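You operate a simulated robot arm through the tools that you are given. There is no shell and no other tool.

The job below is to be done with a simulated two-armed robot. You get a single attempt, and the scene is never put back.

JOB
Pick up the fridge tube that says "A6" from the top of the steel cart with one hand, pass it to the other hand and put it on the top of the island by the mixer. Set down upright: fridge tube.

Only the result counts: the job must be done as asked and must still hold three seconds after the hand-in. Knocking over, shifting, dropping, spilling or breaking anything else fails it.

ROBOT AND FRAMES
Two 7-joint arms with three-finger grippers on one trunk, on a base that moves. Base frame: it is fixed to the floor where the robot stands at the start and does not move with it; the origin is under the middle of the robot, x ahead of it, y to its left, z up. Readings come in mm, rad, newtons and seconds.
The left shoulder is at the start at [42, 154, 1008], the right one opposite. With the tool pointing down near the work surface each hand reaches from about 140 to 620 mm from the robot's upright axis, wherever it stands, measured 20 degrees to its own side. Places, roughly: fridge tube [-1250, -4000, 750]; top of the island by the mixer [-200, -2300, 800]. Payload 2.69 kg a hand.
The TCP of each hand is the grasp point between the finger pads, 29 mm short of the fingertips. In the tool frame z runs along the fingers and y along their closing line. The gripper opens to 120 mm; its body begins 78 mm behind the TCP.
Orientation is that of the tool frame in the base frame, as [roll, pitch, yaw] about the fixed x, y, z axes, in that order (R = Rz(yaw) Ry(pitch) Rx(roll)). With the fingers straight down and closing along the base's y, the tool's x points along the base's -x, its y along +y and its z along -z.

CONTROLS
- The arms move only by the tool move_arm. It takes "left_plan", "right_plan" or both (then of equal length, played together; a hand with none holds still); each is a list of rows, each a list of 7 numbers: the shift along the tool's x, y, z in units of 20 mm (1.0 is 20 mm), then the turn, a rotation vector about the tool's x, y, z in units of 8 degrees (1.0 is 8 degrees), then the opening, from 0 (shut) to 1 (fully open). In form: [[dx, dy, dz, ax, ay, az, gripper], ...]. A call has 1 to 20 rows; each row shifts and turns the commanded pose from where the row before left it, along the tool's axes as they then stand. A call with a number of a shift or a turn outside -1 to 1 is refused whole. Rows are played at 5 a second. More than 50 mm and 0.15 rad between two rows, or a gripper value outside its range, and nothing of the call is played. A pose out of reach is approached as far as the arm can. The call stops where the force on the tool passes 40 N (or 10 N more than at its start, if that is more) or the arm is blocked; 0.2 s more then pass. Each finger travels about 136.2 mm/s and halts on what it meets, pressing with about 33 N; the grip force reading is that of the motor and also rises with nothing between the fingers. The clock runs only during rows and for 0.2 s after the last one: add rows that do not move to give the fingers time. The reply holds the time, the measured pose of the TCP, the force on the tool along the base axes, the opening and the grip force, in the units named above and with some noise, with the torque about the TCP (base axes, N m) and any sound that the robot's microphone picked up.
- Cameras (640 x 400 px; columns grow to the right, rows downward): "scene" is now at [156.1, -6.4, 1186.4]; the picture's right is [-0.09, -1.00, 0.00], its down [-0.29, 0.03, -0.96] and it looks along [0.95, -0.09, -0.29] (base axes); focal length 214 px, centre (320, 200). "left" rides on the left gripper at [63, 0, -104] in its tool frame; the picture's right is [0.00, 1.00, 0.00], its down [-0.83, 0.00, -0.56] and it looks along [-0.56, 0.00, 0.83] (tool axes); focal length 275 px, centre (320, 200). "right" rides on the right gripper at [63, 0, -104] in its tool frame; the picture's right is [0.01, 1.00, 0.00], its down [-0.83, 0.00, -0.56] and it looks along [-0.56, 0.00, 0.83] (tool axes); focal length 275 px, centre (320, 200). There is no depth. A picture from a camera that has moved, and an enlarged one, comes with that camera's place and axes in the base frame and with its lens.
- camera(camera): a new picture of that camera. It takes no simulated time.
- lift_body(by): moves the trunk up (or, below 0, down) by that many mm; the arms and the scene camera ride with it, the base frame stays. It gives what a move gives, with no picture.
- base_move(legs): drives the robot by 1 to 6 legs, each [ahead, left, turn to the left] in mm, mm and rad, along the robot's own axes; the way and the turn of a leg run together, so that a leg with both is an arc; at most 1500 mm and 3.142 rad a leg. The arms and the cameras ride along, it lands a little off, and it stops where it bumps. It gives what a move gives.
- pan_tilt(pan, tilt): turns the head with the scene camera to pan (to the left, within 1.396 rad either way) and tilt (down, from -0.506 to 1.204), counted from straight ahead of the robot (the tilt from the chest, where the trunk bows). It gives what a move gives.
- inspect(camera, box): a new picture of the part [left, top, right, bottom] of that camera's present view, enlarged. It takes no simulated time.
- sign_off(): hands the job in; it is judged then, once.

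Places have to be worked out from the pictures, the camera data and where the tool is seen. Open the grippers and draw the arms clear of the work before you hand the job in, unless the task says otherwise.

The tools are called as name(argument=value, ...) on one line, values as JSON. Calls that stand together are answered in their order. move_arm: Moves the arms, as the interface text tells. Its arguments: {"type":"object","properties":{"left_plan":{"type":"array","items":{"type":"array","items":{"type":"number"}}},"right_plan":{"type":"array","items":{"type":"array","items":{"type":"number"}}}},"required":[]} The other tools are called the same way: lift_body (by) moves the trunk up or down; base_move (legs) drives the base; pan_tilt (pan, tilt) turns the head that bears the scene camera; camera (camera) takes a picture; inspect (camera, box) takes an enlarged picture of a part of a camera's view; sign_off () hands the job in.

At the start:

```text
t: 0.0
left_tool_pos: [379.6, 144.4, 1032.0]
left_ee_rot: [-3.141, 0.0, -3.14]
left_contact_force: [-0.1, 0.2, -0.2]
left_wrist_torque: [0.01, 0.0, 0.04]
left_finger_gap: 119.8
left_gripper_force: 0.0
right_tool_pos: [302.9, -164.6, 1132.4]
right_ee_rot: [3.141, 0.0, 3.14]
right_contact_force: [0.2, 0.3, 0.1]
right_wrist_torque: [0.02, -0.02, -0.01]
right_finger_gap: 120.0
right_gripper_force: 0.0
trunk travel left (down, up): [-375.0, 62.0]
robot x, y, heading: [-5.3, -1.1, 0.002]
head pan, tilt (commanded): [-0.093, 0.293]
```

scene: 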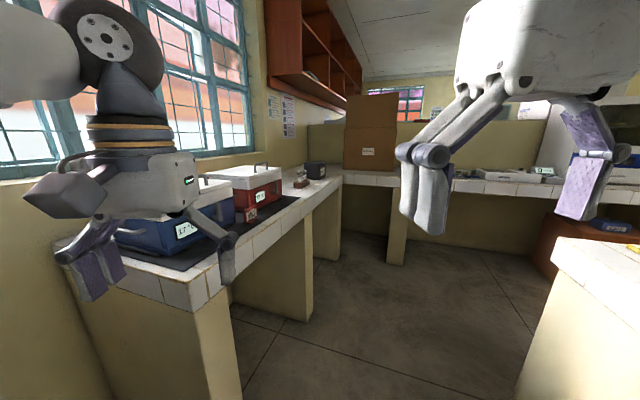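
right: 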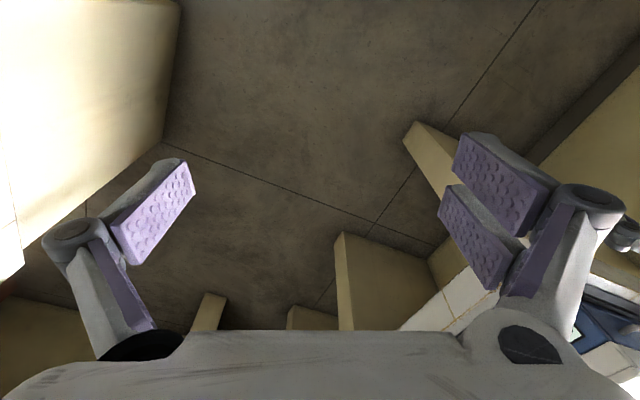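
left: 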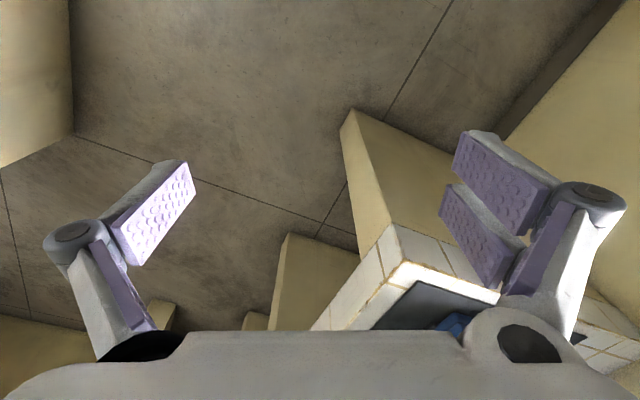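

The first view shows a bench to the left and an island edge on the right. I'll turn the head right to look toward the island and the cart.

pan_tilt(pan=-1.39, tilt=0.3)

camera(camera="scene")

```text
t: 1.5
left_tool_pos: [380.4, 146.0, 1031.2]
left_ee_rot: [-3.14, -0.001, -3.141]
left_contact_force: [-0.4, -0.3, 0.7]
left_wrist_torque: [0.01, 0.0, 0.02]
left_finger_gap: 120.2
left_gripper_force: 0.0
right_tool_pos: [301.2, -164.8, 1132.3]
right_ee_rot: [-3.14, 0.0, -3.141]
right_contact_force: [0.6, 0.0, 0.6]
right_wrist_torque: [0.02, -0.01, -0.03]
right_finger_gap: 120.0
right_gripper_force: 0.0
trunk travel left (down, up): [-375.0, 62.0]
robot x, y, heading: [3.8, 0.7, 0.002]
head pan, tilt (commanded): [-1.389, 0.3]
```

```text
taken
camera scene: at [80.1, -89.6, 1185.7], right [-0.98, -0.18, 0.0], down [-0.05, 0.29, -0.96], along [0.17, -0.94, -0.3], focal length 214 px, centre (320, 200)
```

scene: 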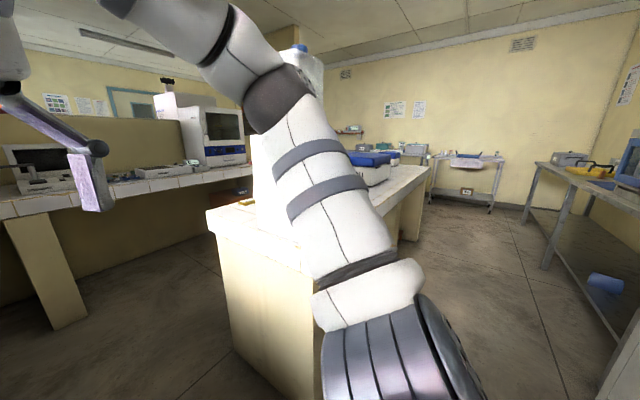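

The island lies straight to the robot's right and the cart is beyond it in the far corner. I'll turn the robot right 90° in place for a clearer view (the surroundings within arm radius are clear).

base_move(legs=[[0, 0, -1.57]])

pan_tilt(pan=0.0, tilt=0.35)

camera(camera="scene")

pan_tilt(pan=-0.6, tilt=0.35)

camera(camera="scene")

```text
t: 5.7
left_tool_pos: [150.0, -377.0, 1031.7]
left_ee_rot: [3.14, 0.0, 1.586]
left_contact_force: [-0.1, 0.0, 0.7]
left_wrist_torque: [-0.01, 0.01, 0.0]
left_finger_gap: 120.0
left_gripper_force: 0.1
right_tool_pos: [-158.6, -305.1, 1131.5]
right_ee_rot: [3.141, -0.001, 1.589]
right_contact_force: [0.2, -0.3, 0.6]
right_wrist_torque: [-0.01, 0.02, -0.03]
right_finger_gap: 120.0
right_gripper_force: 0.0
trunk travel left (down, up): [-375.0, 62.0]
robot x, y, heading: [2.2, 0.3, -1.559]
head pan, tilt (commanded): [-1.389, 0.3]
```

```text
t: 7.2
left_tool_pos: [150.6, -377.1, 1030.9]
left_ee_rot: [-3.141, 0.001, 1.588]
left_contact_force: [0.6, 0.8, 0.1]
left_wrist_torque: [-0.02, 0.0, -0.02]
left_finger_gap: 120.1
left_gripper_force: 0.0
right_tool_pos: [-159.2, -304.3, 1132.3]
right_ee_rot: [3.14, 0.0, 1.588]
right_contact_force: [-0.1, 0.0, 0.8]
right_wrist_torque: [-0.03, 0.01, 0.0]
right_finger_gap: 120.1
right_gripper_force: 0.0
trunk travel left (down, up): [-375.0, 62.0]
robot x, y, heading: [-2.9, -0.4, -1.551]
head pan, tilt (commanded): [0.0, 0.351]
```

```text
taken
camera scene: at [2.1, -154.4, 1181.0], right [-1.0, -0.02, 0.0], down [-0.01, 0.34, -0.94], along [0.01, -0.94, -0.34], focal length 214 px, centre (320, 200)
```

scene: 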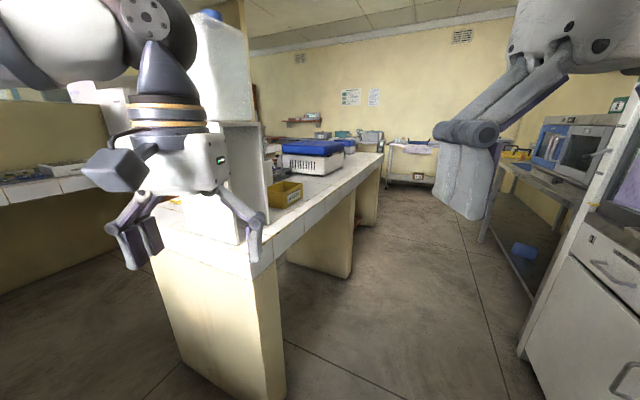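

```text
t: 8.2
left_tool_pos: [151.1, -376.7, 1032.4]
left_ee_rot: [-3.141, -0.001, 1.586]
left_contact_force: [0.4, -0.6, 0.8]
left_wrist_torque: [-0.01, 0.01, 0.02]
left_finger_gap: 120.1
left_gripper_force: 0.1
right_tool_pos: [-159.4, -304.2, 1130.4]
right_ee_rot: [-3.141, 0.0, 1.59]
right_contact_force: [0.6, 0.5, 0.5]
right_wrist_torque: [0.03, 0.0, 0.03]
right_finger_gap: 120.0
right_gripper_force: 0.0
trunk travel left (down, up): [-375.0, 62.0]
robot x, y, heading: [1.2, 6.9, -1.558]
head pan, tilt (commanded): [-0.6, 0.351]
```

```text
taken
camera scene: at [-50.6, -139.1, 1180.9], right [-0.83, 0.55, 0.0], down [0.19, 0.29, -0.94], along [-0.52, -0.78, -0.34], focal length 214 px, centre (320, 200)
```

scene: 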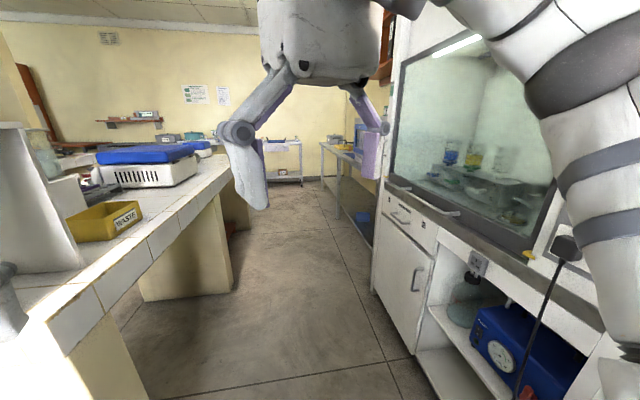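

From the views I estimate the island's aisle edge runs from about [190,-660] to [-770,-3080], so the aisle heads along roughly -1.95 rad, about 1.09 m wide. I'll turn to align with it, shift a bit to the right for clearance and look again.

base_move(legs=[[0, 0, -0.39], [0, -90, 0]])

pan_tilt(pan=0.0, tilt=0.4)

camera(camera="scene")

```text
t: 10.7
left_tool_pos: [-86.0, -373.9, 1033.2]
left_ee_rot: [-3.14, 0.001, 1.193]
left_contact_force: [-0.1, 0.6, -0.2]
left_wrist_torque: [0.0, -0.02, 0.0]
left_finger_gap: 120.1
left_gripper_force: 0.2
right_tool_pos: [-344.8, -187.0, 1131.8]
right_ee_rot: [3.14, 0.001, 1.194]
right_contact_force: [0.5, 0.4, 0.7]
right_wrist_torque: [-0.01, -0.03, -0.01]
right_finger_gap: 119.9
right_gripper_force: 0.1
trunk travel left (down, up): [-375.0, 62.0]
robot x, y, heading: [-81.4, 35.1, -1.948]
head pan, tilt (commanded): [-0.6, 0.351]
```

```text
t: 11.7
left_tool_pos: [-85.6, -374.4, 1031.5]
left_ee_rot: [3.141, -0.001, 1.194]
left_contact_force: [0.1, 0.6, 0.1]
left_wrist_torque: [-0.04, -0.01, 0.0]
left_finger_gap: 120.0
left_gripper_force: 0.1
right_tool_pos: [-344.3, -188.8, 1132.0]
right_ee_rot: [-3.141, 0.0, 1.195]
right_contact_force: [-0.3, 0.1, 0.5]
right_wrist_torque: [0.0, -0.01, -0.02]
right_finger_gap: 120.3
right_gripper_force: 0.1
trunk travel left (down, up): [-375.0, 62.0]
robot x, y, heading: [-79.0, 32.8, -1.946]
head pan, tilt (commanded): [0.0, 0.4]
```

```text
taken
camera scene: at [-138.8, -111.0, 1176.4], right [-0.93, 0.37, 0.0], down [0.14, 0.36, -0.92], along [-0.34, -0.86, -0.39], focal length 214 px, centre (320, 200)
```

scene: 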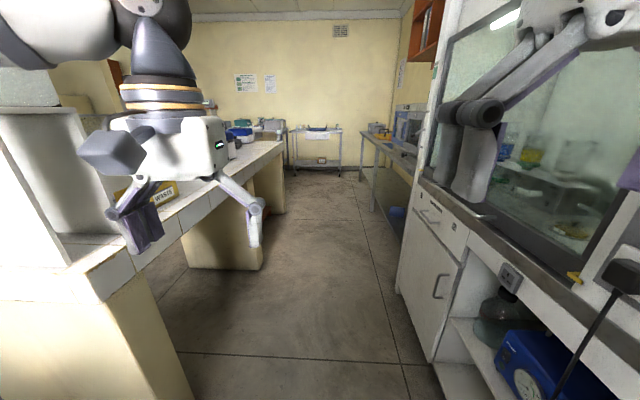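

The aisle is aligned with the robot, roughly 450 mm to the island edge on the left and 560 mm to the cabinets on the right. I'll drive ahead along the aisle and look again.

base_move(legs=[[0, -40, 0], [1200, 0, 0]])

camera(camera="scene")

pan_tilt(pan=0.8, tilt=0.4)

camera(camera="scene")

```text
t: 18.4
left_tool_pos: [-563.3, -1484.0, 1032.2]
left_ee_rot: [-3.141, -0.001, 1.196]
left_contact_force: [-1.0, 0.7, -0.6]
left_wrist_torque: [-0.02, 0.0, -0.03]
left_finger_gap: 119.7
left_gripper_force: 0.1
right_tool_pos: [-821.5, -1298.3, 1130.9]
right_ee_rot: [3.141, 0.001, 1.199]
right_contact_force: [-0.1, 0.0, -0.8]
right_wrist_torque: [0.05, -0.01, -0.04]
right_finger_gap: 119.7
right_gripper_force: 0.1
trunk travel left (down, up): [-375.0, 62.0]
robot x, y, heading: [-558.1, -1077.3, -1.942]
head pan, tilt (commanded): [0.0, 0.4]
```

```text
taken
camera scene: at [-617.1, -1220.8, 1176.4], right [-0.93, 0.36, 0.0], down [0.14, 0.36, -0.92], along [-0.34, -0.86, -0.39], focal length 214 px, centre (320, 200)
```

scene: 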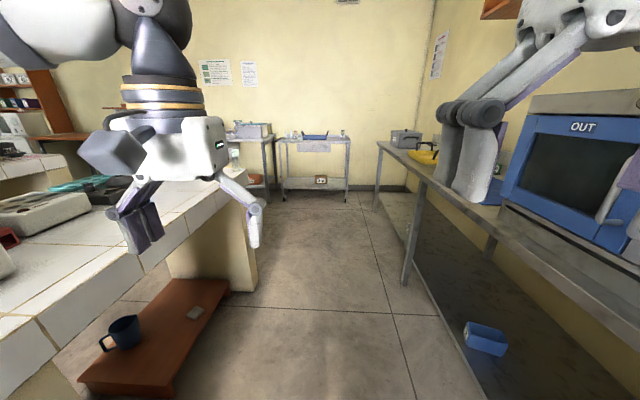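

```text
t: 19.5
left_tool_pos: [-564.3, -1483.5, 1033.0]
left_ee_rot: [3.141, 0.0, 1.199]
left_contact_force: [-0.5, 0.7, -0.8]
left_wrist_torque: [0.03, -0.02, -0.02]
left_finger_gap: 120.1
left_gripper_force: 0.1
right_tool_pos: [-821.9, -1298.6, 1132.0]
right_ee_rot: [3.14, 0.001, 1.199]
right_contact_force: [0.4, -0.3, 0.2]
right_wrist_torque: [0.0, -0.02, 0.03]
right_finger_gap: 120.1
right_gripper_force: 0.0
trunk travel left (down, up): [-375.0, 62.0]
robot x, y, heading: [-559.4, -1080.3, -1.945]
head pan, tilt (commanded): [0.799, 0.4]
```

```text
taken
camera scene: at [-545.0, -1218.7, 1176.4], right [-0.91, -0.41, 0.0], down [-0.16, 0.35, -0.92], along [0.38, -0.84, -0.39], focal length 214 px, centre (320, 200)
```

scene: 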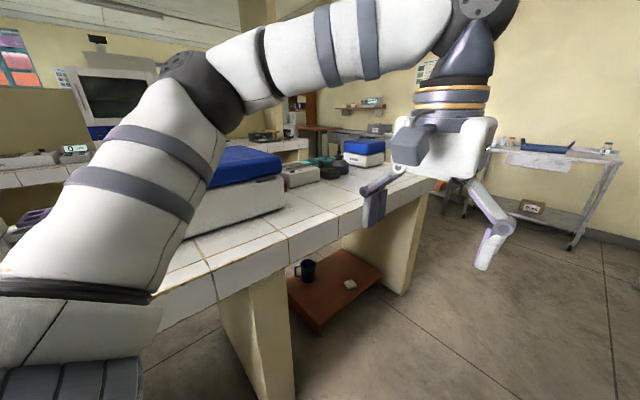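

The cart stands ahead with small items at its left end. Let me zoom in on the cart and the island top from here.

inspect(camera="scene", box=[470, 110, 640, 216])

inspect(camera="scene", box=[180, 120, 420, 270])

```text
3.76 times, centred on (555, 163) of scene
camera zoom: at [-545.0, -1218.7, 1176.4], right [-0.91, -0.41, 0.0], down [-0.16, 0.35, -0.92], along [0.38, -0.84, -0.39], focal length 807 px, centre (-565, 339)
```

zoom: 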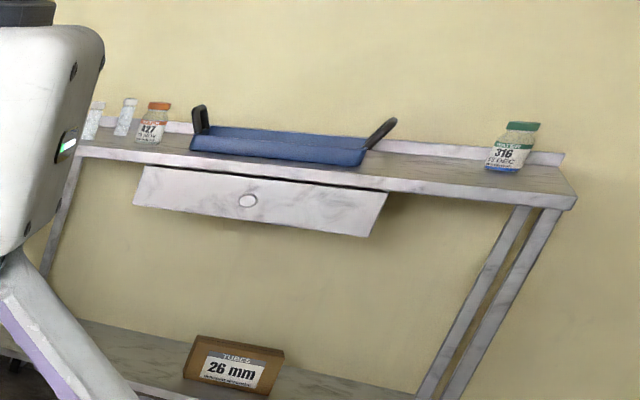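

```text
2.67 times, centred on (300, 195) of scene
camera zoom: at [-545.0, -1218.7, 1176.4], right [-0.91, -0.41, 0.0], down [-0.16, 0.35, -0.92], along [0.38, -0.84, -0.39], focal length 572 px, centre (373, 213)
```

zoom: 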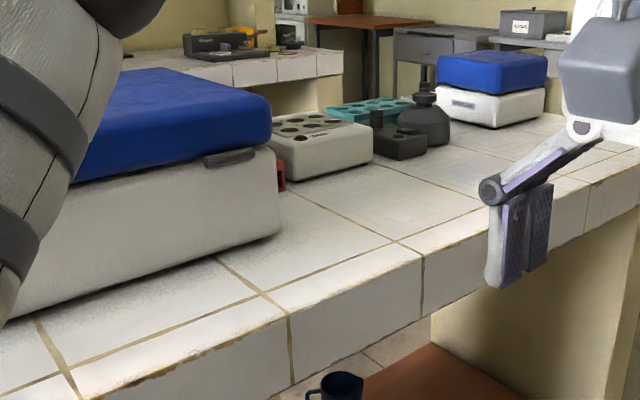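

The left end of the cart carries two white tubes and labelled bottles, and the dark vortex-type mixer is on the island near [-125,-2405]. I'll drive on down the aisle with the current heading, which stays centered, then look closely.

base_move(legs=[[1400, 0, 0]])

pan_tilt(pan=0.15, tilt=0.4)

camera(camera="scene")

```text
t: 26.4
left_tool_pos: [-1057.3, -2773.4, 1031.8]
left_ee_rot: [-3.141, 0.0, 1.206]
left_contact_force: [-0.3, 0.2, 0.0]
left_wrist_torque: [0.01, -0.03, -0.01]
left_finger_gap: 120.1
left_gripper_force: 0.0
right_tool_pos: [-1317.4, -2589.9, 1130.3]
right_ee_rot: [3.141, 0.0, 1.209]
right_contact_force: [0.4, 0.1, -1.6]
right_wrist_torque: [-0.02, 0.03, -0.03]
right_finger_gap: 120.1
right_gripper_force: 0.0
trunk travel left (down, up): [-375.0, 62.0]
robot x, y, heading: [-1058.6, -2366.2, -1.934]
head pan, tilt (commanded): [0.799, 0.4]
```

```text
t: 27.5
left_tool_pos: [-1055.9, -2771.9, 1031.5]
left_ee_rot: [3.141, 0.001, 1.208]
left_contact_force: [-0.8, 0.1, -0.4]
left_wrist_torque: [0.01, -0.02, 0.01]
left_finger_gap: 119.7
left_gripper_force: 0.1
right_tool_pos: [-1318.3, -2589.2, 1130.7]
right_ee_rot: [3.142, 0.002, 1.209]
right_contact_force: [0.5, -0.5, 0.1]
right_wrist_torque: [-0.04, 0.02, -0.01]
right_finger_gap: 119.7
right_gripper_force: 0.2
trunk travel left (down, up): [-375.0, 62.0]
robot x, y, heading: [-1054.0, -2365.0, -1.935]
head pan, tilt (commanded): [0.15, 0.4]
```

```text
taken
camera scene: at [-1099.3, -2513.5, 1176.4], right [-0.98, 0.21, 0.0], down [0.08, 0.38, -0.92], along [-0.19, -0.9, -0.39], focal length 214 px, centre (320, 200)
```

scene: 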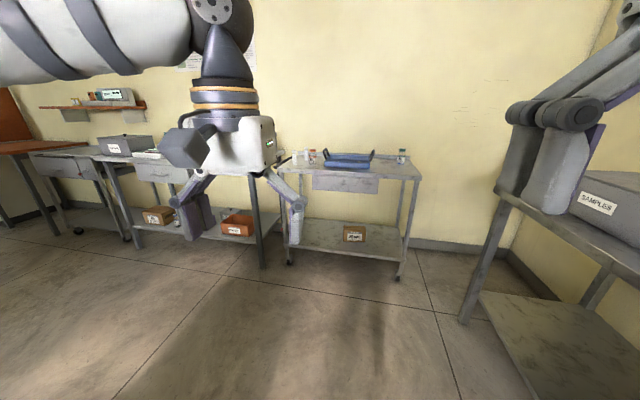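

I can now see this cart ahead and a second table/cart to its left. I'll zoom in on the items on each.

inspect(camera="scene", box=[270, 130, 430, 230])

inspect(camera="scene", box=[20, 110, 300, 285])

inspect(camera="scene", box=[280, 140, 344, 180])

```text
4.00 times, centred on (350, 180) of scene
camera zoom: at [-1099.3, -2513.5, 1176.4], right [-0.98, 0.21, 0.0], down [0.08, 0.38, -0.92], along [-0.19, -0.9, -0.39], focal length 858 px, centre (200, 280)
```

zoom: 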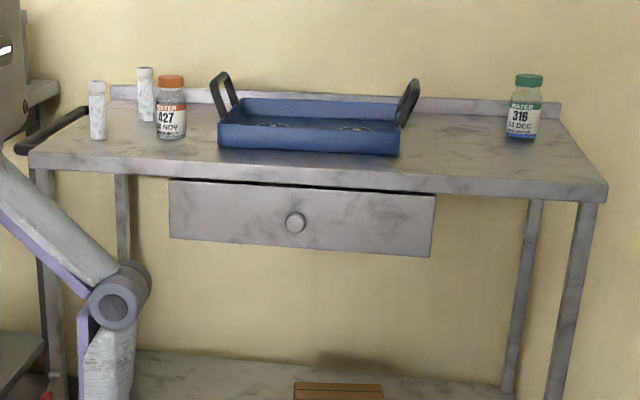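

```text
2.29 times, centred on (160, 198) of scene
camera zoom: at [-1099.3, -2513.5, 1176.4], right [-0.98, 0.21, 0.0], down [0.08, 0.38, -0.92], along [-0.19, -0.9, -0.39], focal length 490 px, centre (686, 206)
```

zoom: 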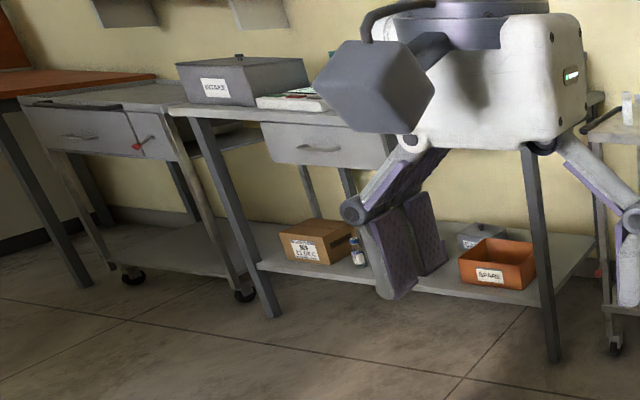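

```text
10.00 times, centred on (312, 160) of scene
camera zoom: at [-1099.3, -2513.5, 1176.4], right [-0.98, 0.21, 0.0], down [0.08, 0.38, -0.92], along [-0.19, -0.9, -0.39], focal length 2145 px, centre (400, 600)
```

zoom: 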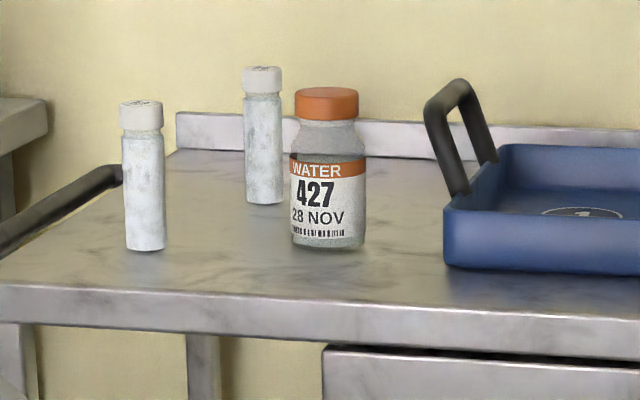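

Two capped tubes stand at the left end of the cart, with writing on the cap tops. Triangulating with the previous view: tube A ≈ [-1235,-3952], tube B ≈ [-1338,-4085], cart top z ≈ 829. I'll drive closer (past the island end) and shift left to read the caps.

base_move(legs=[[850, 0, 0], [0, 200, 0]])

pan_tilt(pan=0.2, tilt=0.5)

camera(camera="scene")

```text
t: 33.7
left_tool_pos: [-1165.2, -3631.5, 1031.8]
left_ee_rot: [3.141, 0.001, 1.216]
left_contact_force: [0.3, 0.0, -0.6]
left_wrist_torque: [0.01, 0.03, 0.01]
left_finger_gap: 120.1
left_gripper_force: 0.0
right_tool_pos: [-1427.2, -3450.7, 1131.1]
right_ee_rot: [-3.141, 0.0, 1.218]
right_contact_force: [0.0, -1.5, 0.2]
right_wrist_torque: [-0.04, 0.01, 0.04]
right_finger_gap: 119.9
right_gripper_force: 0.0
trunk travel left (down, up): [-375.0, 62.0]
robot x, y, heading: [-1171.8, -3221.9, -1.928]
head pan, tilt (commanded): [0.15, 0.4]
```

```text
t: 34.4
left_tool_pos: [-1165.3, -3629.3, 1032.8]
left_ee_rot: [-3.14, 0.0, 1.216]
left_contact_force: [-0.2, -0.1, 0.0]
left_wrist_torque: [0.04, 0.01, 0.03]
left_finger_gap: 120.1
left_gripper_force: 0.0
right_tool_pos: [-1429.7, -3450.1, 1130.5]
right_ee_rot: [3.139, 0.001, 1.217]
right_contact_force: [0.8, 0.2, 0.4]
right_wrist_torque: [0.0, -0.01, -0.02]
right_finger_gap: 120.1
right_gripper_force: 0.1
trunk travel left (down, up): [-375.0, 62.0]
robot x, y, heading: [-1168.4, -3226.0, -1.925]
head pan, tilt (commanded): [0.201, 0.499]
```

```text
taken
camera scene: at [-1206.0, -3371.3, 1167.3], right [-0.99, 0.15, 0.0], down [0.07, 0.47, -0.88], along [-0.13, -0.87, -0.48], focal length 214 px, centre (320, 200)
```

scene: 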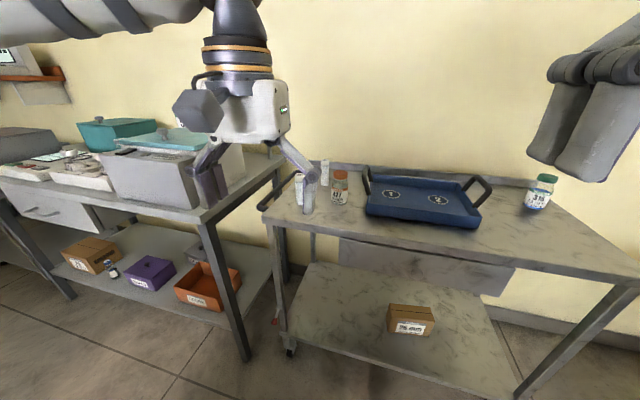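

The tubes are partly hidden behind the left fingers. I'll zoom in there.

inspect(camera="scene", box=[280, 150, 360, 200])

camera(camera="left")

```text
8.00 times, centred on (320, 175) of scene
camera zoom: at [-1206.0, -3371.3, 1167.3], right [-0.99, 0.15, 0.0], down [0.07, 0.47, -0.88], along [-0.13, -0.87, -0.48], focal length 1716 px, centre (320, 400)
```

zoom: 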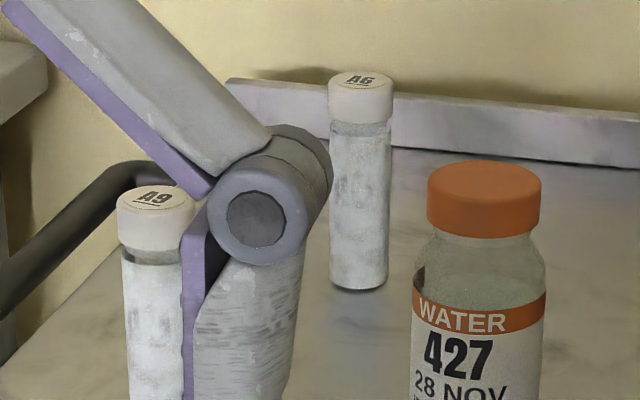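

```text
taken
camera left: at [-1143.7, -3571.5, 1136.3], right [0.94, -0.35, 0.0], down [-0.29, -0.78, 0.56], along [-0.2, -0.52, -0.83], focal length 275 px, centre (320, 200)
```

left: 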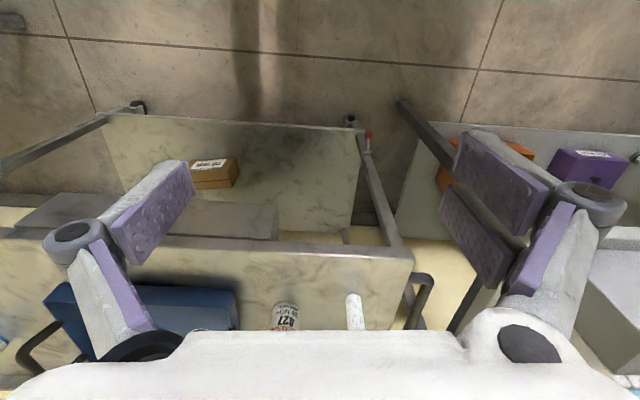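

The cap of the rear tube reads "A6", and the front one reads "A9", so my target is the rear tube near [-1336,-4091] on a cart top at z≈829. I'll look down to judge how much room the base has in front of the cart.

pan_tilt(pan=0.0, tilt=1.2)

camera(camera="scene")

camera(camera="right")

```text
t: 35.4
left_tool_pos: [-1165.4, -3630.2, 1031.7]
left_ee_rot: [3.141, -0.001, 1.216]
left_contact_force: [0.8, 0.5, -0.4]
left_wrist_torque: [-0.01, 0.01, 0.0]
left_finger_gap: 119.7
left_gripper_force: 0.0
right_tool_pos: [-1427.7, -3449.4, 1133.0]
right_ee_rot: [3.141, 0.003, 1.216]
right_contact_force: [0.0, -0.1, -1.1]
right_wrist_torque: [-0.01, -0.03, 0.01]
right_finger_gap: 119.9
right_gripper_force: 0.0
trunk travel left (down, up): [-375.0, 62.0]
robot x, y, heading: [-1172.0, -3225.6, -1.927]
head pan, tilt (commanded): [0.0, 1.201]
```

```text
taken
camera scene: at [-1211.4, -3333.9, 1113.6], right [-0.94, 0.35, 0.0], down [0.32, 0.87, -0.36], along [-0.13, -0.34, -0.93], focal length 214 px, centre (320, 200)
```

scene: 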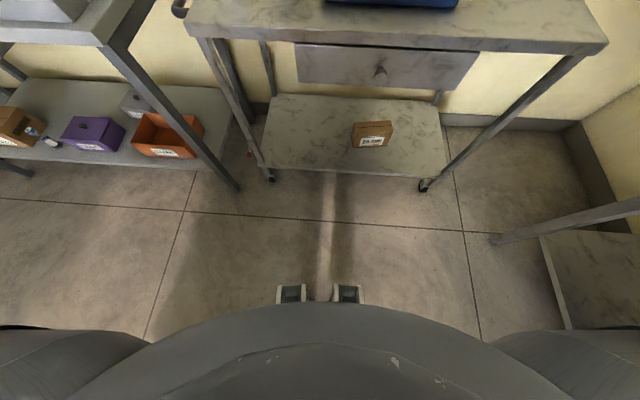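

```text
taken
camera right: at [-1406.9, -3390.6, 1234.5], right [0.94, -0.34, 0.0], down [-0.28, -0.78, 0.56], along [-0.19, -0.52, -0.83], focal length 275 px, centre (320, 200)
```

right: 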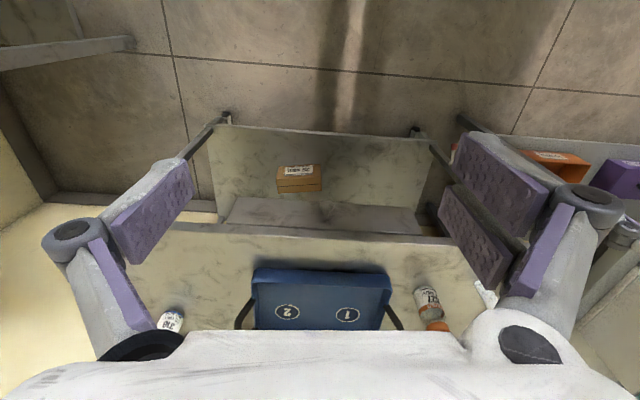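

Nothing of the base sticks out more than ~120 mm ahead of its axis, so I can come close to the cart. I'll square up with the cart (turn about −0.065 rad) and drive 290 mm closer; left fingertips at z≈1003 stay above the ~940 mm high items.

base_move(legs=[[0, 0, -0.065], [290, 0, 0]])

pan_tilt(pan=0.25, tilt=0.7)

camera(camera="scene")

camera(camera="left")

```text
t: 37.8
left_tool_pos: [-1303.8, -3888.5, 1032.2]
left_ee_rot: [-3.141, 0.0, 1.154]
left_contact_force: [-0.2, 0.0, -0.2]
left_wrist_torque: [0.01, -0.03, -0.03]
left_finger_gap: 119.9
left_gripper_force: 0.0
right_tool_pos: [-1555.8, -3691.3, 1131.0]
right_ee_rot: [3.142, 0.0, 1.154]
right_contact_force: [0.4, -1.3, 0.2]
right_wrist_torque: [0.02, 0.01, 0.03]
right_finger_gap: 120.3
right_gripper_force: 0.0
trunk travel left (down, up): [-375.0, 62.0]
robot x, y, heading: [-1282.2, -3482.1, -1.988]
head pan, tilt (commanded): [0.0, 1.201]
```

```text
t: 38.8
left_tool_pos: [-1304.6, -3886.1, 1031.9]
left_ee_rot: [-3.14, -0.001, 1.156]
left_contact_force: [0.0, -0.1, 0.5]
left_wrist_torque: [0.01, 0.03, 0.01]
left_finger_gap: 119.8
left_gripper_force: 0.0
right_tool_pos: [-1555.9, -3691.0, 1130.8]
right_ee_rot: [3.141, 0.001, 1.156]
right_contact_force: [-0.4, -0.5, 0.1]
right_wrist_torque: [0.03, 0.0, 0.0]
right_finger_gap: 120.1
right_gripper_force: 0.0
trunk travel left (down, up): [-375.0, 62.0]
robot x, y, heading: [-1283.4, -3479.8, -1.986]
head pan, tilt (commanded): [0.25, 0.7]
```

```text
taken
camera scene: at [-1323.7, -3621.5, 1149.5], right [-0.99, 0.17, 0.0], down [0.11, 0.64, -0.76], along [-0.13, -0.75, -0.64], focal length 214 px, centre (320, 200)
```

scene: 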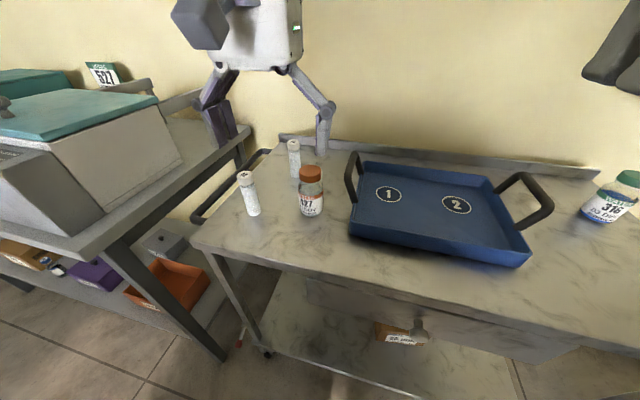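

```text
taken
camera left: at [-1279.0, -3830.2, 1136.3], right [0.91, -0.41, 0.0], down [-0.34, -0.76, 0.56], along [-0.23, -0.51, -0.83], focal length 275 px, centre (320, 200)
```

left: 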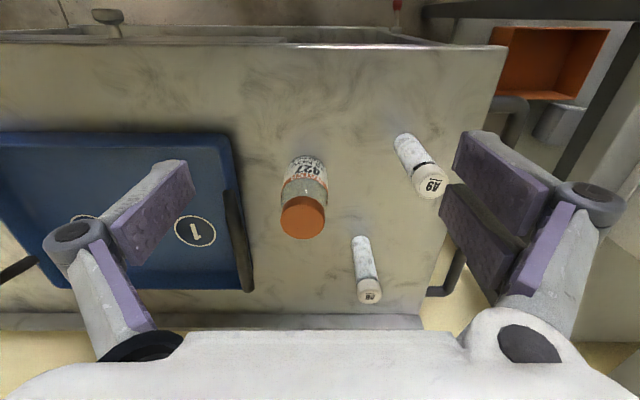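

The left wrist camera now sees A6, A9, and the 427 bottle clearly. I'll take enlarged views from both cameras to triangulate accurately.

inspect(camera="left", box=[270, 120, 470, 320])

inspect(camera="scene", box=[230, 125, 350, 225])

```text
2.00 times, centred on (370, 220) of left
camera zoom: at [-1279.0, -3830.2, 1136.3], right [0.91, -0.41, 0.0], down [-0.34, -0.76, 0.56], along [-0.23, -0.51, -0.83], focal length 551 px, centre (220, 160)
```

zoom: 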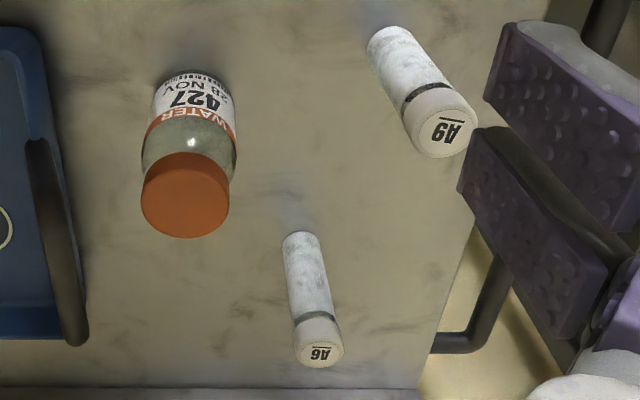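

```text
4.00 times, centred on (290, 175) of scene
camera zoom: at [-1323.7, -3621.5, 1149.5], right [-0.99, 0.17, 0.0], down [0.11, 0.64, -0.76], along [-0.13, -0.75, -0.64], focal length 858 px, centre (440, 300)
```

zoom: 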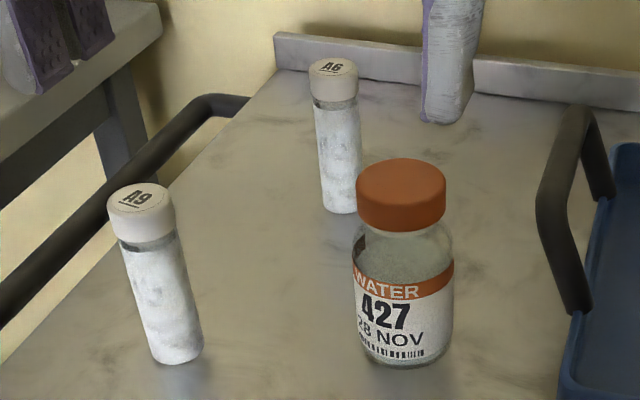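

Triangulation gives A6 at ≈[-1338,-4117], base z≈820, cap top ≈920; A9 at ≈[-1237,-3985] and the 427 bottle at ≈[-1362,-3972]. I'll drive 130 mm ahead so A6 sits comfortably within the left hand's reach, still ~200 mm clear of the cart edge.

base_move(legs=[[130, 0, 0]])

camera(camera="left")

camera(camera="scene")

```text
t: 40.1
left_tool_pos: [-1357.3, -4009.4, 1031.1]
left_ee_rot: [-3.141, 0.0, 1.158]
left_contact_force: [0.0, 0.6, -0.6]
left_wrist_torque: [0.02, -0.03, -0.02]
left_finger_gap: 119.8
left_gripper_force: 0.0
right_tool_pos: [-1608.3, -3814.0, 1130.9]
right_ee_rot: [3.141, -0.001, 1.156]
right_contact_force: [-0.7, -0.6, 0.5]
right_wrist_torque: [0.04, 0.0, 0.04]
right_finger_gap: 120.1
right_gripper_force: 0.1
trunk travel left (down, up): [-375.0, 62.0]
robot x, y, heading: [-1339.4, -3601.1, -1.983]
head pan, tilt (commanded): [0.25, 0.7]
```

```text
taken
camera left: at [-1331.7, -3951.7, 1136.1], right [0.91, -0.41, 0.0], down [-0.34, -0.76, 0.56], along [-0.23, -0.51, -0.83], focal length 275 px, centre (320, 200)
```

left: 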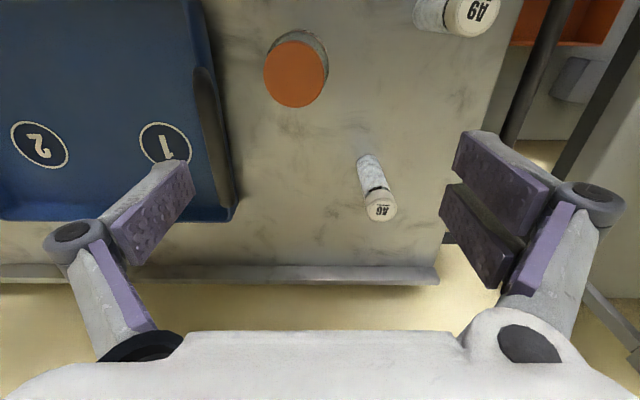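

```text
taken
camera scene: at [-1376.9, -3743.1, 1149.4], right [-0.99, 0.16, 0.0], down [0.11, 0.64, -0.76], along [-0.12, -0.75, -0.64], focal length 214 px, centre (320, 200)
```

scene: 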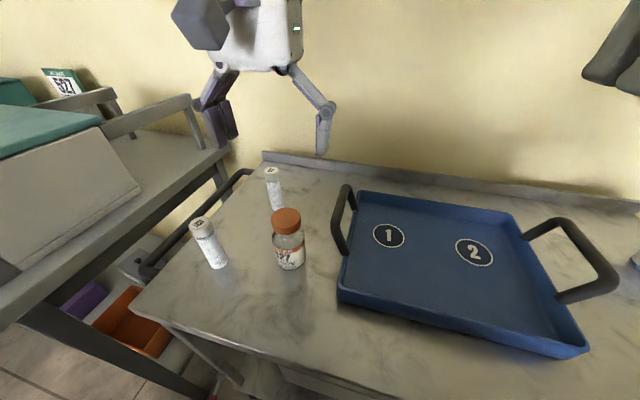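

The tube's offset from the left TCP is about 91 mm ahead (tool −x) and 59 mm left (tool +y). I'll move there horizontally at the present height with the gripper open to ~85 mm and then check.

move_arm(left_plan=[[-0.91, 0.59, 0, 0, 0, 0, 0.7], [-0.91, 0.59, 0, 0, 0, 0, 0.7], [-0.91, 0.59, 0, 0, 0, 0, 0.7], [-0.91, 0.59, 0, 0, 0, 0, 0.7], [-0.91, 0.59, 0, 0, 0, 0, 0.7], [0, 0, 0, 0, 0, 0, 0.7], [0, 0, 0, 0, 0, 0, 0.7]])

camera(camera="left")

camera(camera="scene")

```text
t: 41.7
left_tool_pos: [-1339.5, -4114.8, 1032.0]
left_ee_rot: [-3.141, -0.001, 1.157]
left_contact_force: [-1.0, -0.6, 0.1]
left_wrist_torque: [-0.02, -0.01, 0.0]
left_finger_gap: 84.0
left_gripper_force: 0.1
right_tool_pos: [-1608.9, -3813.3, 1131.6]
right_ee_rot: [3.14, 0.001, 1.157]
right_contact_force: [0.0, -0.4, -0.4]
right_wrist_torque: [-0.02, 0.01, 0.0]
right_finger_gap: 120.0
right_gripper_force: 0.0
trunk travel left (down, up): [-375.0, 62.0]
robot x, y, heading: [-1337.8, -3599.2, -1.99]
head pan, tilt (commanded): [0.25, 0.7]
```

```text
taken
camera left: at [-1313.1, -4057.7, 1135.6], right [0.91, -0.41, 0.0], down [-0.34, -0.76, 0.56], along [-0.23, -0.51, -0.83], focal length 275 px, centre (320, 200)
```

left: 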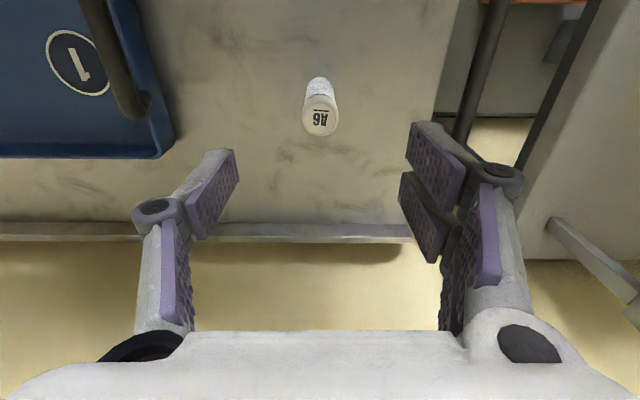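

```text
taken
camera scene: at [-1376.6, -3742.4, 1149.5], right [-0.99, 0.16, 0.0], down [0.11, 0.64, -0.76], along [-0.12, -0.75, -0.64], focal length 214 px, centre (320, 200)
```

scene: 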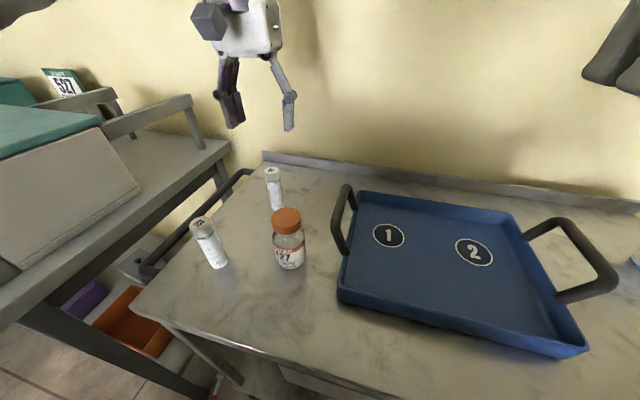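

The tube is centred between the fingers to within a few mm (≈5 mm further ahead). I'll descend to TCP z≈908 with a small forward correction, keeping the fingers open, and check before closing.

move_arm(left_plan=[[-0.25, 0, 0.5, 0, 0, 0, 0.7], [0, 0, 0.95, 0, 0, 0, 0.7], [0, 0, 0.95, 0, 0, 0, 0.7], [0, 0, 0.95, 0, 0, 0, 0.7], [0, 0, 0.95, 0, 0, 0, 0.7], [0, 0, 0.95, 0, 0, 0, 0.7], [0, 0, 0.95, 0, 0, 0, 0.7], [0, 0, 0, 0, 0, 0, 0.7]])

camera(camera="left")

inspect(camera="scene", box=[180, 80, 380, 220])

```text
t: 43.5
left_tool_pos: [-1340.2, -4120.6, 909.2]
left_ee_rot: [-3.141, 0.001, 1.157]
left_contact_force: [-0.7, 0.8, 0.6]
left_wrist_torque: [0.01, -0.01, 0.01]
left_finger_gap: 84.0
left_gripper_force: 0.0
right_tool_pos: [-1607.7, -3813.4, 1131.9]
right_ee_rot: [3.139, 0.002, 1.159]
right_contact_force: [-0.1, -0.9, 0.2]
right_wrist_torque: [0.02, 0.0, -0.02]
right_finger_gap: 120.0
right_gripper_force: 0.2
trunk travel left (down, up): [-375.0, 62.0]
robot x, y, heading: [-1338.1, -3602.0, -1.983]
head pan, tilt (commanded): [0.25, 0.7]
```

```text
taken
camera left: at [-1315.2, -4062.8, 1012.6], right [0.91, -0.41, 0.0], down [-0.34, -0.76, 0.56], along [-0.23, -0.51, -0.83], focal length 275 px, centre (320, 200)
```

left: 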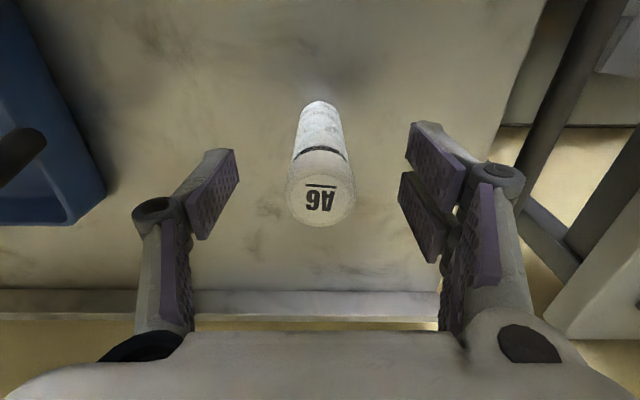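

```text
2.86 times, centred on (280, 150) of scene
camera zoom: at [-1376.6, -3742.2, 1149.6], right [-0.99, 0.16, 0.0], down [0.11, 0.64, -0.77], along [-0.12, -0.75, -0.64], focal length 613 px, centre (434, 343)
```

zoom: 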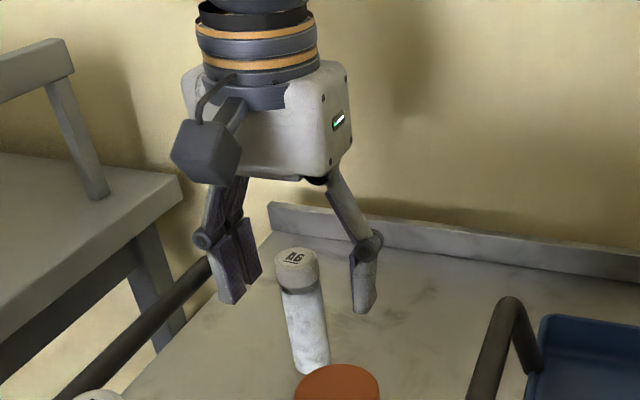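

The tube is centred between the pads with the tips well above the cart. I'll close the left gripper on the upper part of the tube.

move_arm(left_plan=[[0, 0, 0, 0, 0, 0, 0.4], [0, 0, 0, 0, 0, 0, 0.25], [0, 0, 0, 0, 0, 0, 0.1], [0, 0, 0, 0, 0, 0, 0.0], [0, 0, 0, 0, 0, 0, 0.0]])

camera(camera="left")

inspect(camera="scene", box=[180, 80, 380, 220])

```text
t: 44.7
left_tool_pos: [-1341.4, -4119.7, 909.0]
left_ee_rot: [3.141, 0.002, 1.157]
left_contact_force: [-0.9, -0.9, -0.4]
left_wrist_torque: [-0.02, 0.02, 0.0]
left_finger_gap: 26.5
left_gripper_force: 32.7
right_tool_pos: [-1608.0, -3812.2, 1132.0]
right_ee_rot: [3.141, 0.002, 1.156]
right_contact_force: [-0.8, -0.5, 0.2]
right_wrist_torque: [0.02, 0.02, -0.01]
right_finger_gap: 120.0
right_gripper_force: 0.0
trunk travel left (down, up): [-375.0, 62.0]
robot x, y, heading: [-1337.0, -3606.0, -1.985]
head pan, tilt (commanded): [0.25, 0.7]
```

```text
taken
camera left: at [-1315.2, -4062.9, 1012.8], right [0.91, -0.41, 0.0], down [-0.34, -0.76, 0.56], along [-0.23, -0.51, -0.83], focal length 275 px, centre (320, 200)
```

left: 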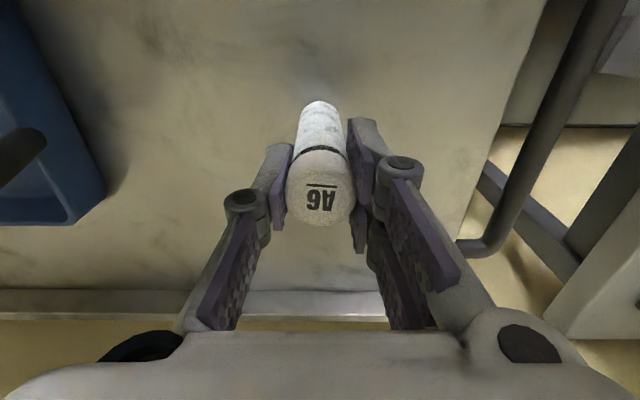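

```text
2.86 times, centred on (280, 150) of scene
camera zoom: at [-1376.6, -3742.3, 1149.5], right [-0.99, 0.16, 0.0], down [0.11, 0.64, -0.76], along [-0.12, -0.75, -0.64], focal length 613 px, centre (434, 343)
```

zoom: 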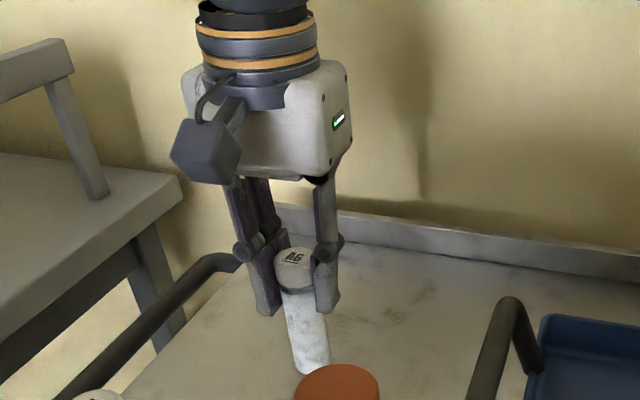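

The left hand has gripped the A6 tube (gap 26.5 mm, 33 N). I'll lift it straight up about 150 mm.

move_arm(left_plan=[[0, 0, -0.4, 0, 0, 0, 0.0], [0, 0, -0.8, 0, 0, 0, 0.0], [0, 0, -0.8, 0, 0, 0, 0.0], [0, 0, -0.8, 0, 0, 0, 0.0], [0, 0, -0.8, 0, 0, 0, 0.0], [0, 0, -0.8, 0, 0, 0, 0.0], [0, 0, -0.8, 0, 0, 0, 0.0], [0, 0, -0.8, 0, 0, 0, 0.0], [0, 0, -0.8, 0, 0, 0, 0.0], [0, 0, -0.8, 0, 0, 0, 0.0]])

camera(camera="scene")

camera(camera="left")

```text
t: 46.9
left_tool_pos: [-1342.7, -4120.1, 1060.2]
left_ee_rot: [-3.14, 0.0, 1.158]
left_contact_force: [-0.6, 0.7, -1.1]
left_wrist_torque: [-0.02, -0.01, -0.02]
left_finger_gap: 26.6
left_gripper_force: 33.8
right_tool_pos: [-1608.0, -3811.9, 1131.0]
right_ee_rot: [3.139, 0.002, 1.157]
right_contact_force: [0.7, 0.1, -0.3]
right_wrist_torque: [0.0, -0.04, -0.02]
right_finger_gap: 120.3
right_gripper_force: 0.0
trunk travel left (down, up): [-375.0, 62.0]
robot x, y, heading: [-1337.8, -3605.8, -1.987]
head pan, tilt (commanded): [0.25, 0.7]
```

```text
taken
camera scene: at [-1376.7, -3742.2, 1149.6], right [-0.99, 0.16, 0.0], down [0.11, 0.64, -0.77], along [-0.12, -0.75, -0.64], focal length 214 px, centre (320, 200)
```

scene: 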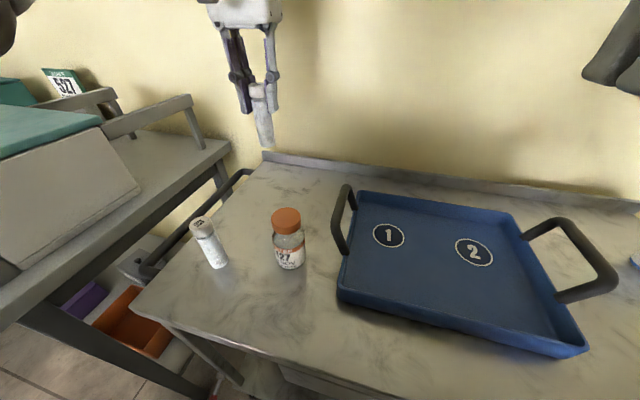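

```text
taken
camera left: at [-1316.7, -4063.2, 1165.6], right [0.91, -0.41, 0.0], down [-0.34, -0.76, 0.56], along [-0.23, -0.51, -0.83], focal length 275 px, centre (320, 200)
```

left: 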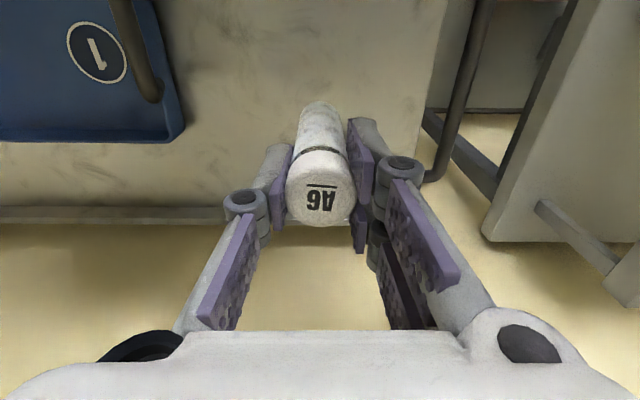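

The tube is lifted and clear (its base ≈ z 971, neighbors top out ≈ 930 and are undisturbed). I'll back the robot 400 mm straight away from the cart into the open floor for the hand-over.

base_move(legs=[[-400, 0, 0]])

pan_tilt(pan=0.0, tilt=0.55)

camera(camera="scene")

```text
t: 49.3
left_tool_pos: [-1181.1, -3758.1, 1061.6]
left_ee_rot: [3.141, 0.0, 1.165]
left_contact_force: [-0.8, 0.7, -0.2]
left_wrist_torque: [-0.01, 0.01, -0.03]
left_finger_gap: 26.9
left_gripper_force: 32.9
right_tool_pos: [-1449.5, -3451.7, 1131.7]
right_ee_rot: [3.14, 0.002, 1.164]
right_contact_force: [0.0, -0.8, 0.2]
right_wrist_torque: [-0.02, 0.03, 0.01]
right_finger_gap: 120.2
right_gripper_force: 0.0
trunk travel left (down, up): [-375.0, 62.0]
robot x, y, heading: [-1181.8, -3240.2, -1.979]
head pan, tilt (commanded): [0.25, 0.7]
```

```text
t: 50.1
left_tool_pos: [-1180.9, -3757.6, 1060.3]
left_ee_rot: [3.141, 0.001, 1.164]
left_contact_force: [0.1, -1.0, -0.4]
left_wrist_torque: [-0.01, 0.03, 0.01]
left_finger_gap: 26.6
left_gripper_force: 33.3
right_tool_pos: [-1450.1, -3451.8, 1131.4]
right_ee_rot: [3.141, 0.0, 1.164]
right_contact_force: [-0.3, -0.2, 0.1]
right_wrist_torque: [0.04, 0.0, 0.01]
right_finger_gap: 120.1
right_gripper_force: 0.1
trunk travel left (down, up): [-375.0, 62.0]
robot x, y, heading: [-1180.4, -3238.3, -1.978]
head pan, tilt (commanded): [0.0, 0.55]
```

```text
taken
camera scene: at [-1240.2, -3378.8, 1162.6], right [-0.92, 0.4, 0.0], down [0.21, 0.48, -0.85], along [-0.34, -0.78, -0.52], focal length 214 px, centre (320, 200)
```

scene: 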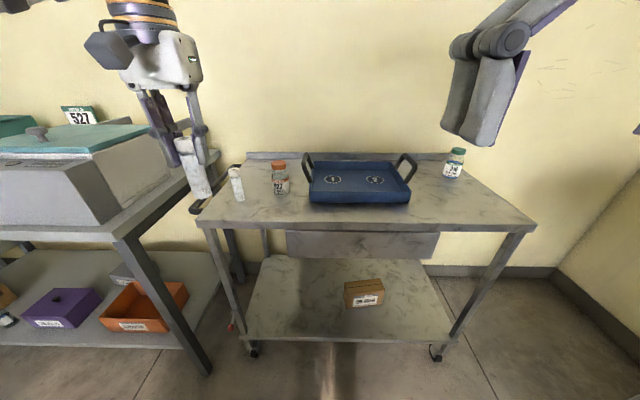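

All neighbours are still in place. Now I'll turn the right hand in place from pointing down to pointing left (120° about its tool axis [-1,1,1]) so its camera ends up on top and its fingers close fore-and-aft.

move_arm(right_plan=[[0, 0, 0, -0.577, 0.577, 0.577, 0.7], [0, 0, 0, -0.577, 0.577, 0.577, 0.7], [0, 0, 0, -0.577, 0.577, 0.577, 0.7], [0, 0, 0, -0.577, 0.577, 0.577, 0.7], [0, 0, 0, -0.577, 0.577, 0.577, 0.7], [0, 0, 0, -0.577, 0.577, 0.577, 0.7], [0, 0, 0, -0.577, 0.577, 0.577, 0.7], [0, 0, 0, -0.577, 0.577, 0.577, 0.7]])

camera(camera="scene")

```text
t: 51.9
left_tool_pos: [-1180.5, -3757.6, 1060.1]
left_ee_rot: [3.141, 0.001, 1.164]
left_contact_force: [-0.3, -0.3, -0.9]
left_wrist_torque: [-0.02, 0.01, 0.01]
left_finger_gap: 26.7
left_gripper_force: 33.2
right_tool_pos: [-1449.6, -3452.1, 1130.3]
right_ee_rot: [2.653, -0.785, 0.678]
right_contact_force: [0.4, -0.3, -0.4]
right_wrist_torque: [0.02, -0.01, -0.01]
right_finger_gap: 83.7
right_gripper_force: 0.0
trunk travel left (down, up): [-375.0, 62.0]
robot x, y, heading: [-1173.9, -3238.3, -1.981]
head pan, tilt (commanded): [0.0, 0.55]
```

```text
taken
camera scene: at [-1240.5, -3378.6, 1162.7], right [-0.92, 0.4, 0.0], down [0.21, 0.48, -0.85], along [-0.34, -0.78, -0.52], focal length 214 px, centre (320, 200)
```

scene: 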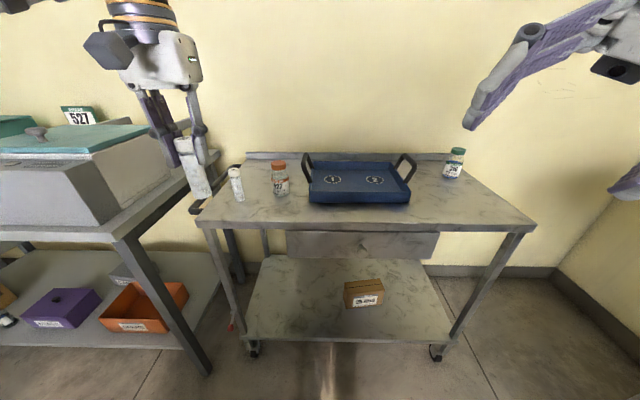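

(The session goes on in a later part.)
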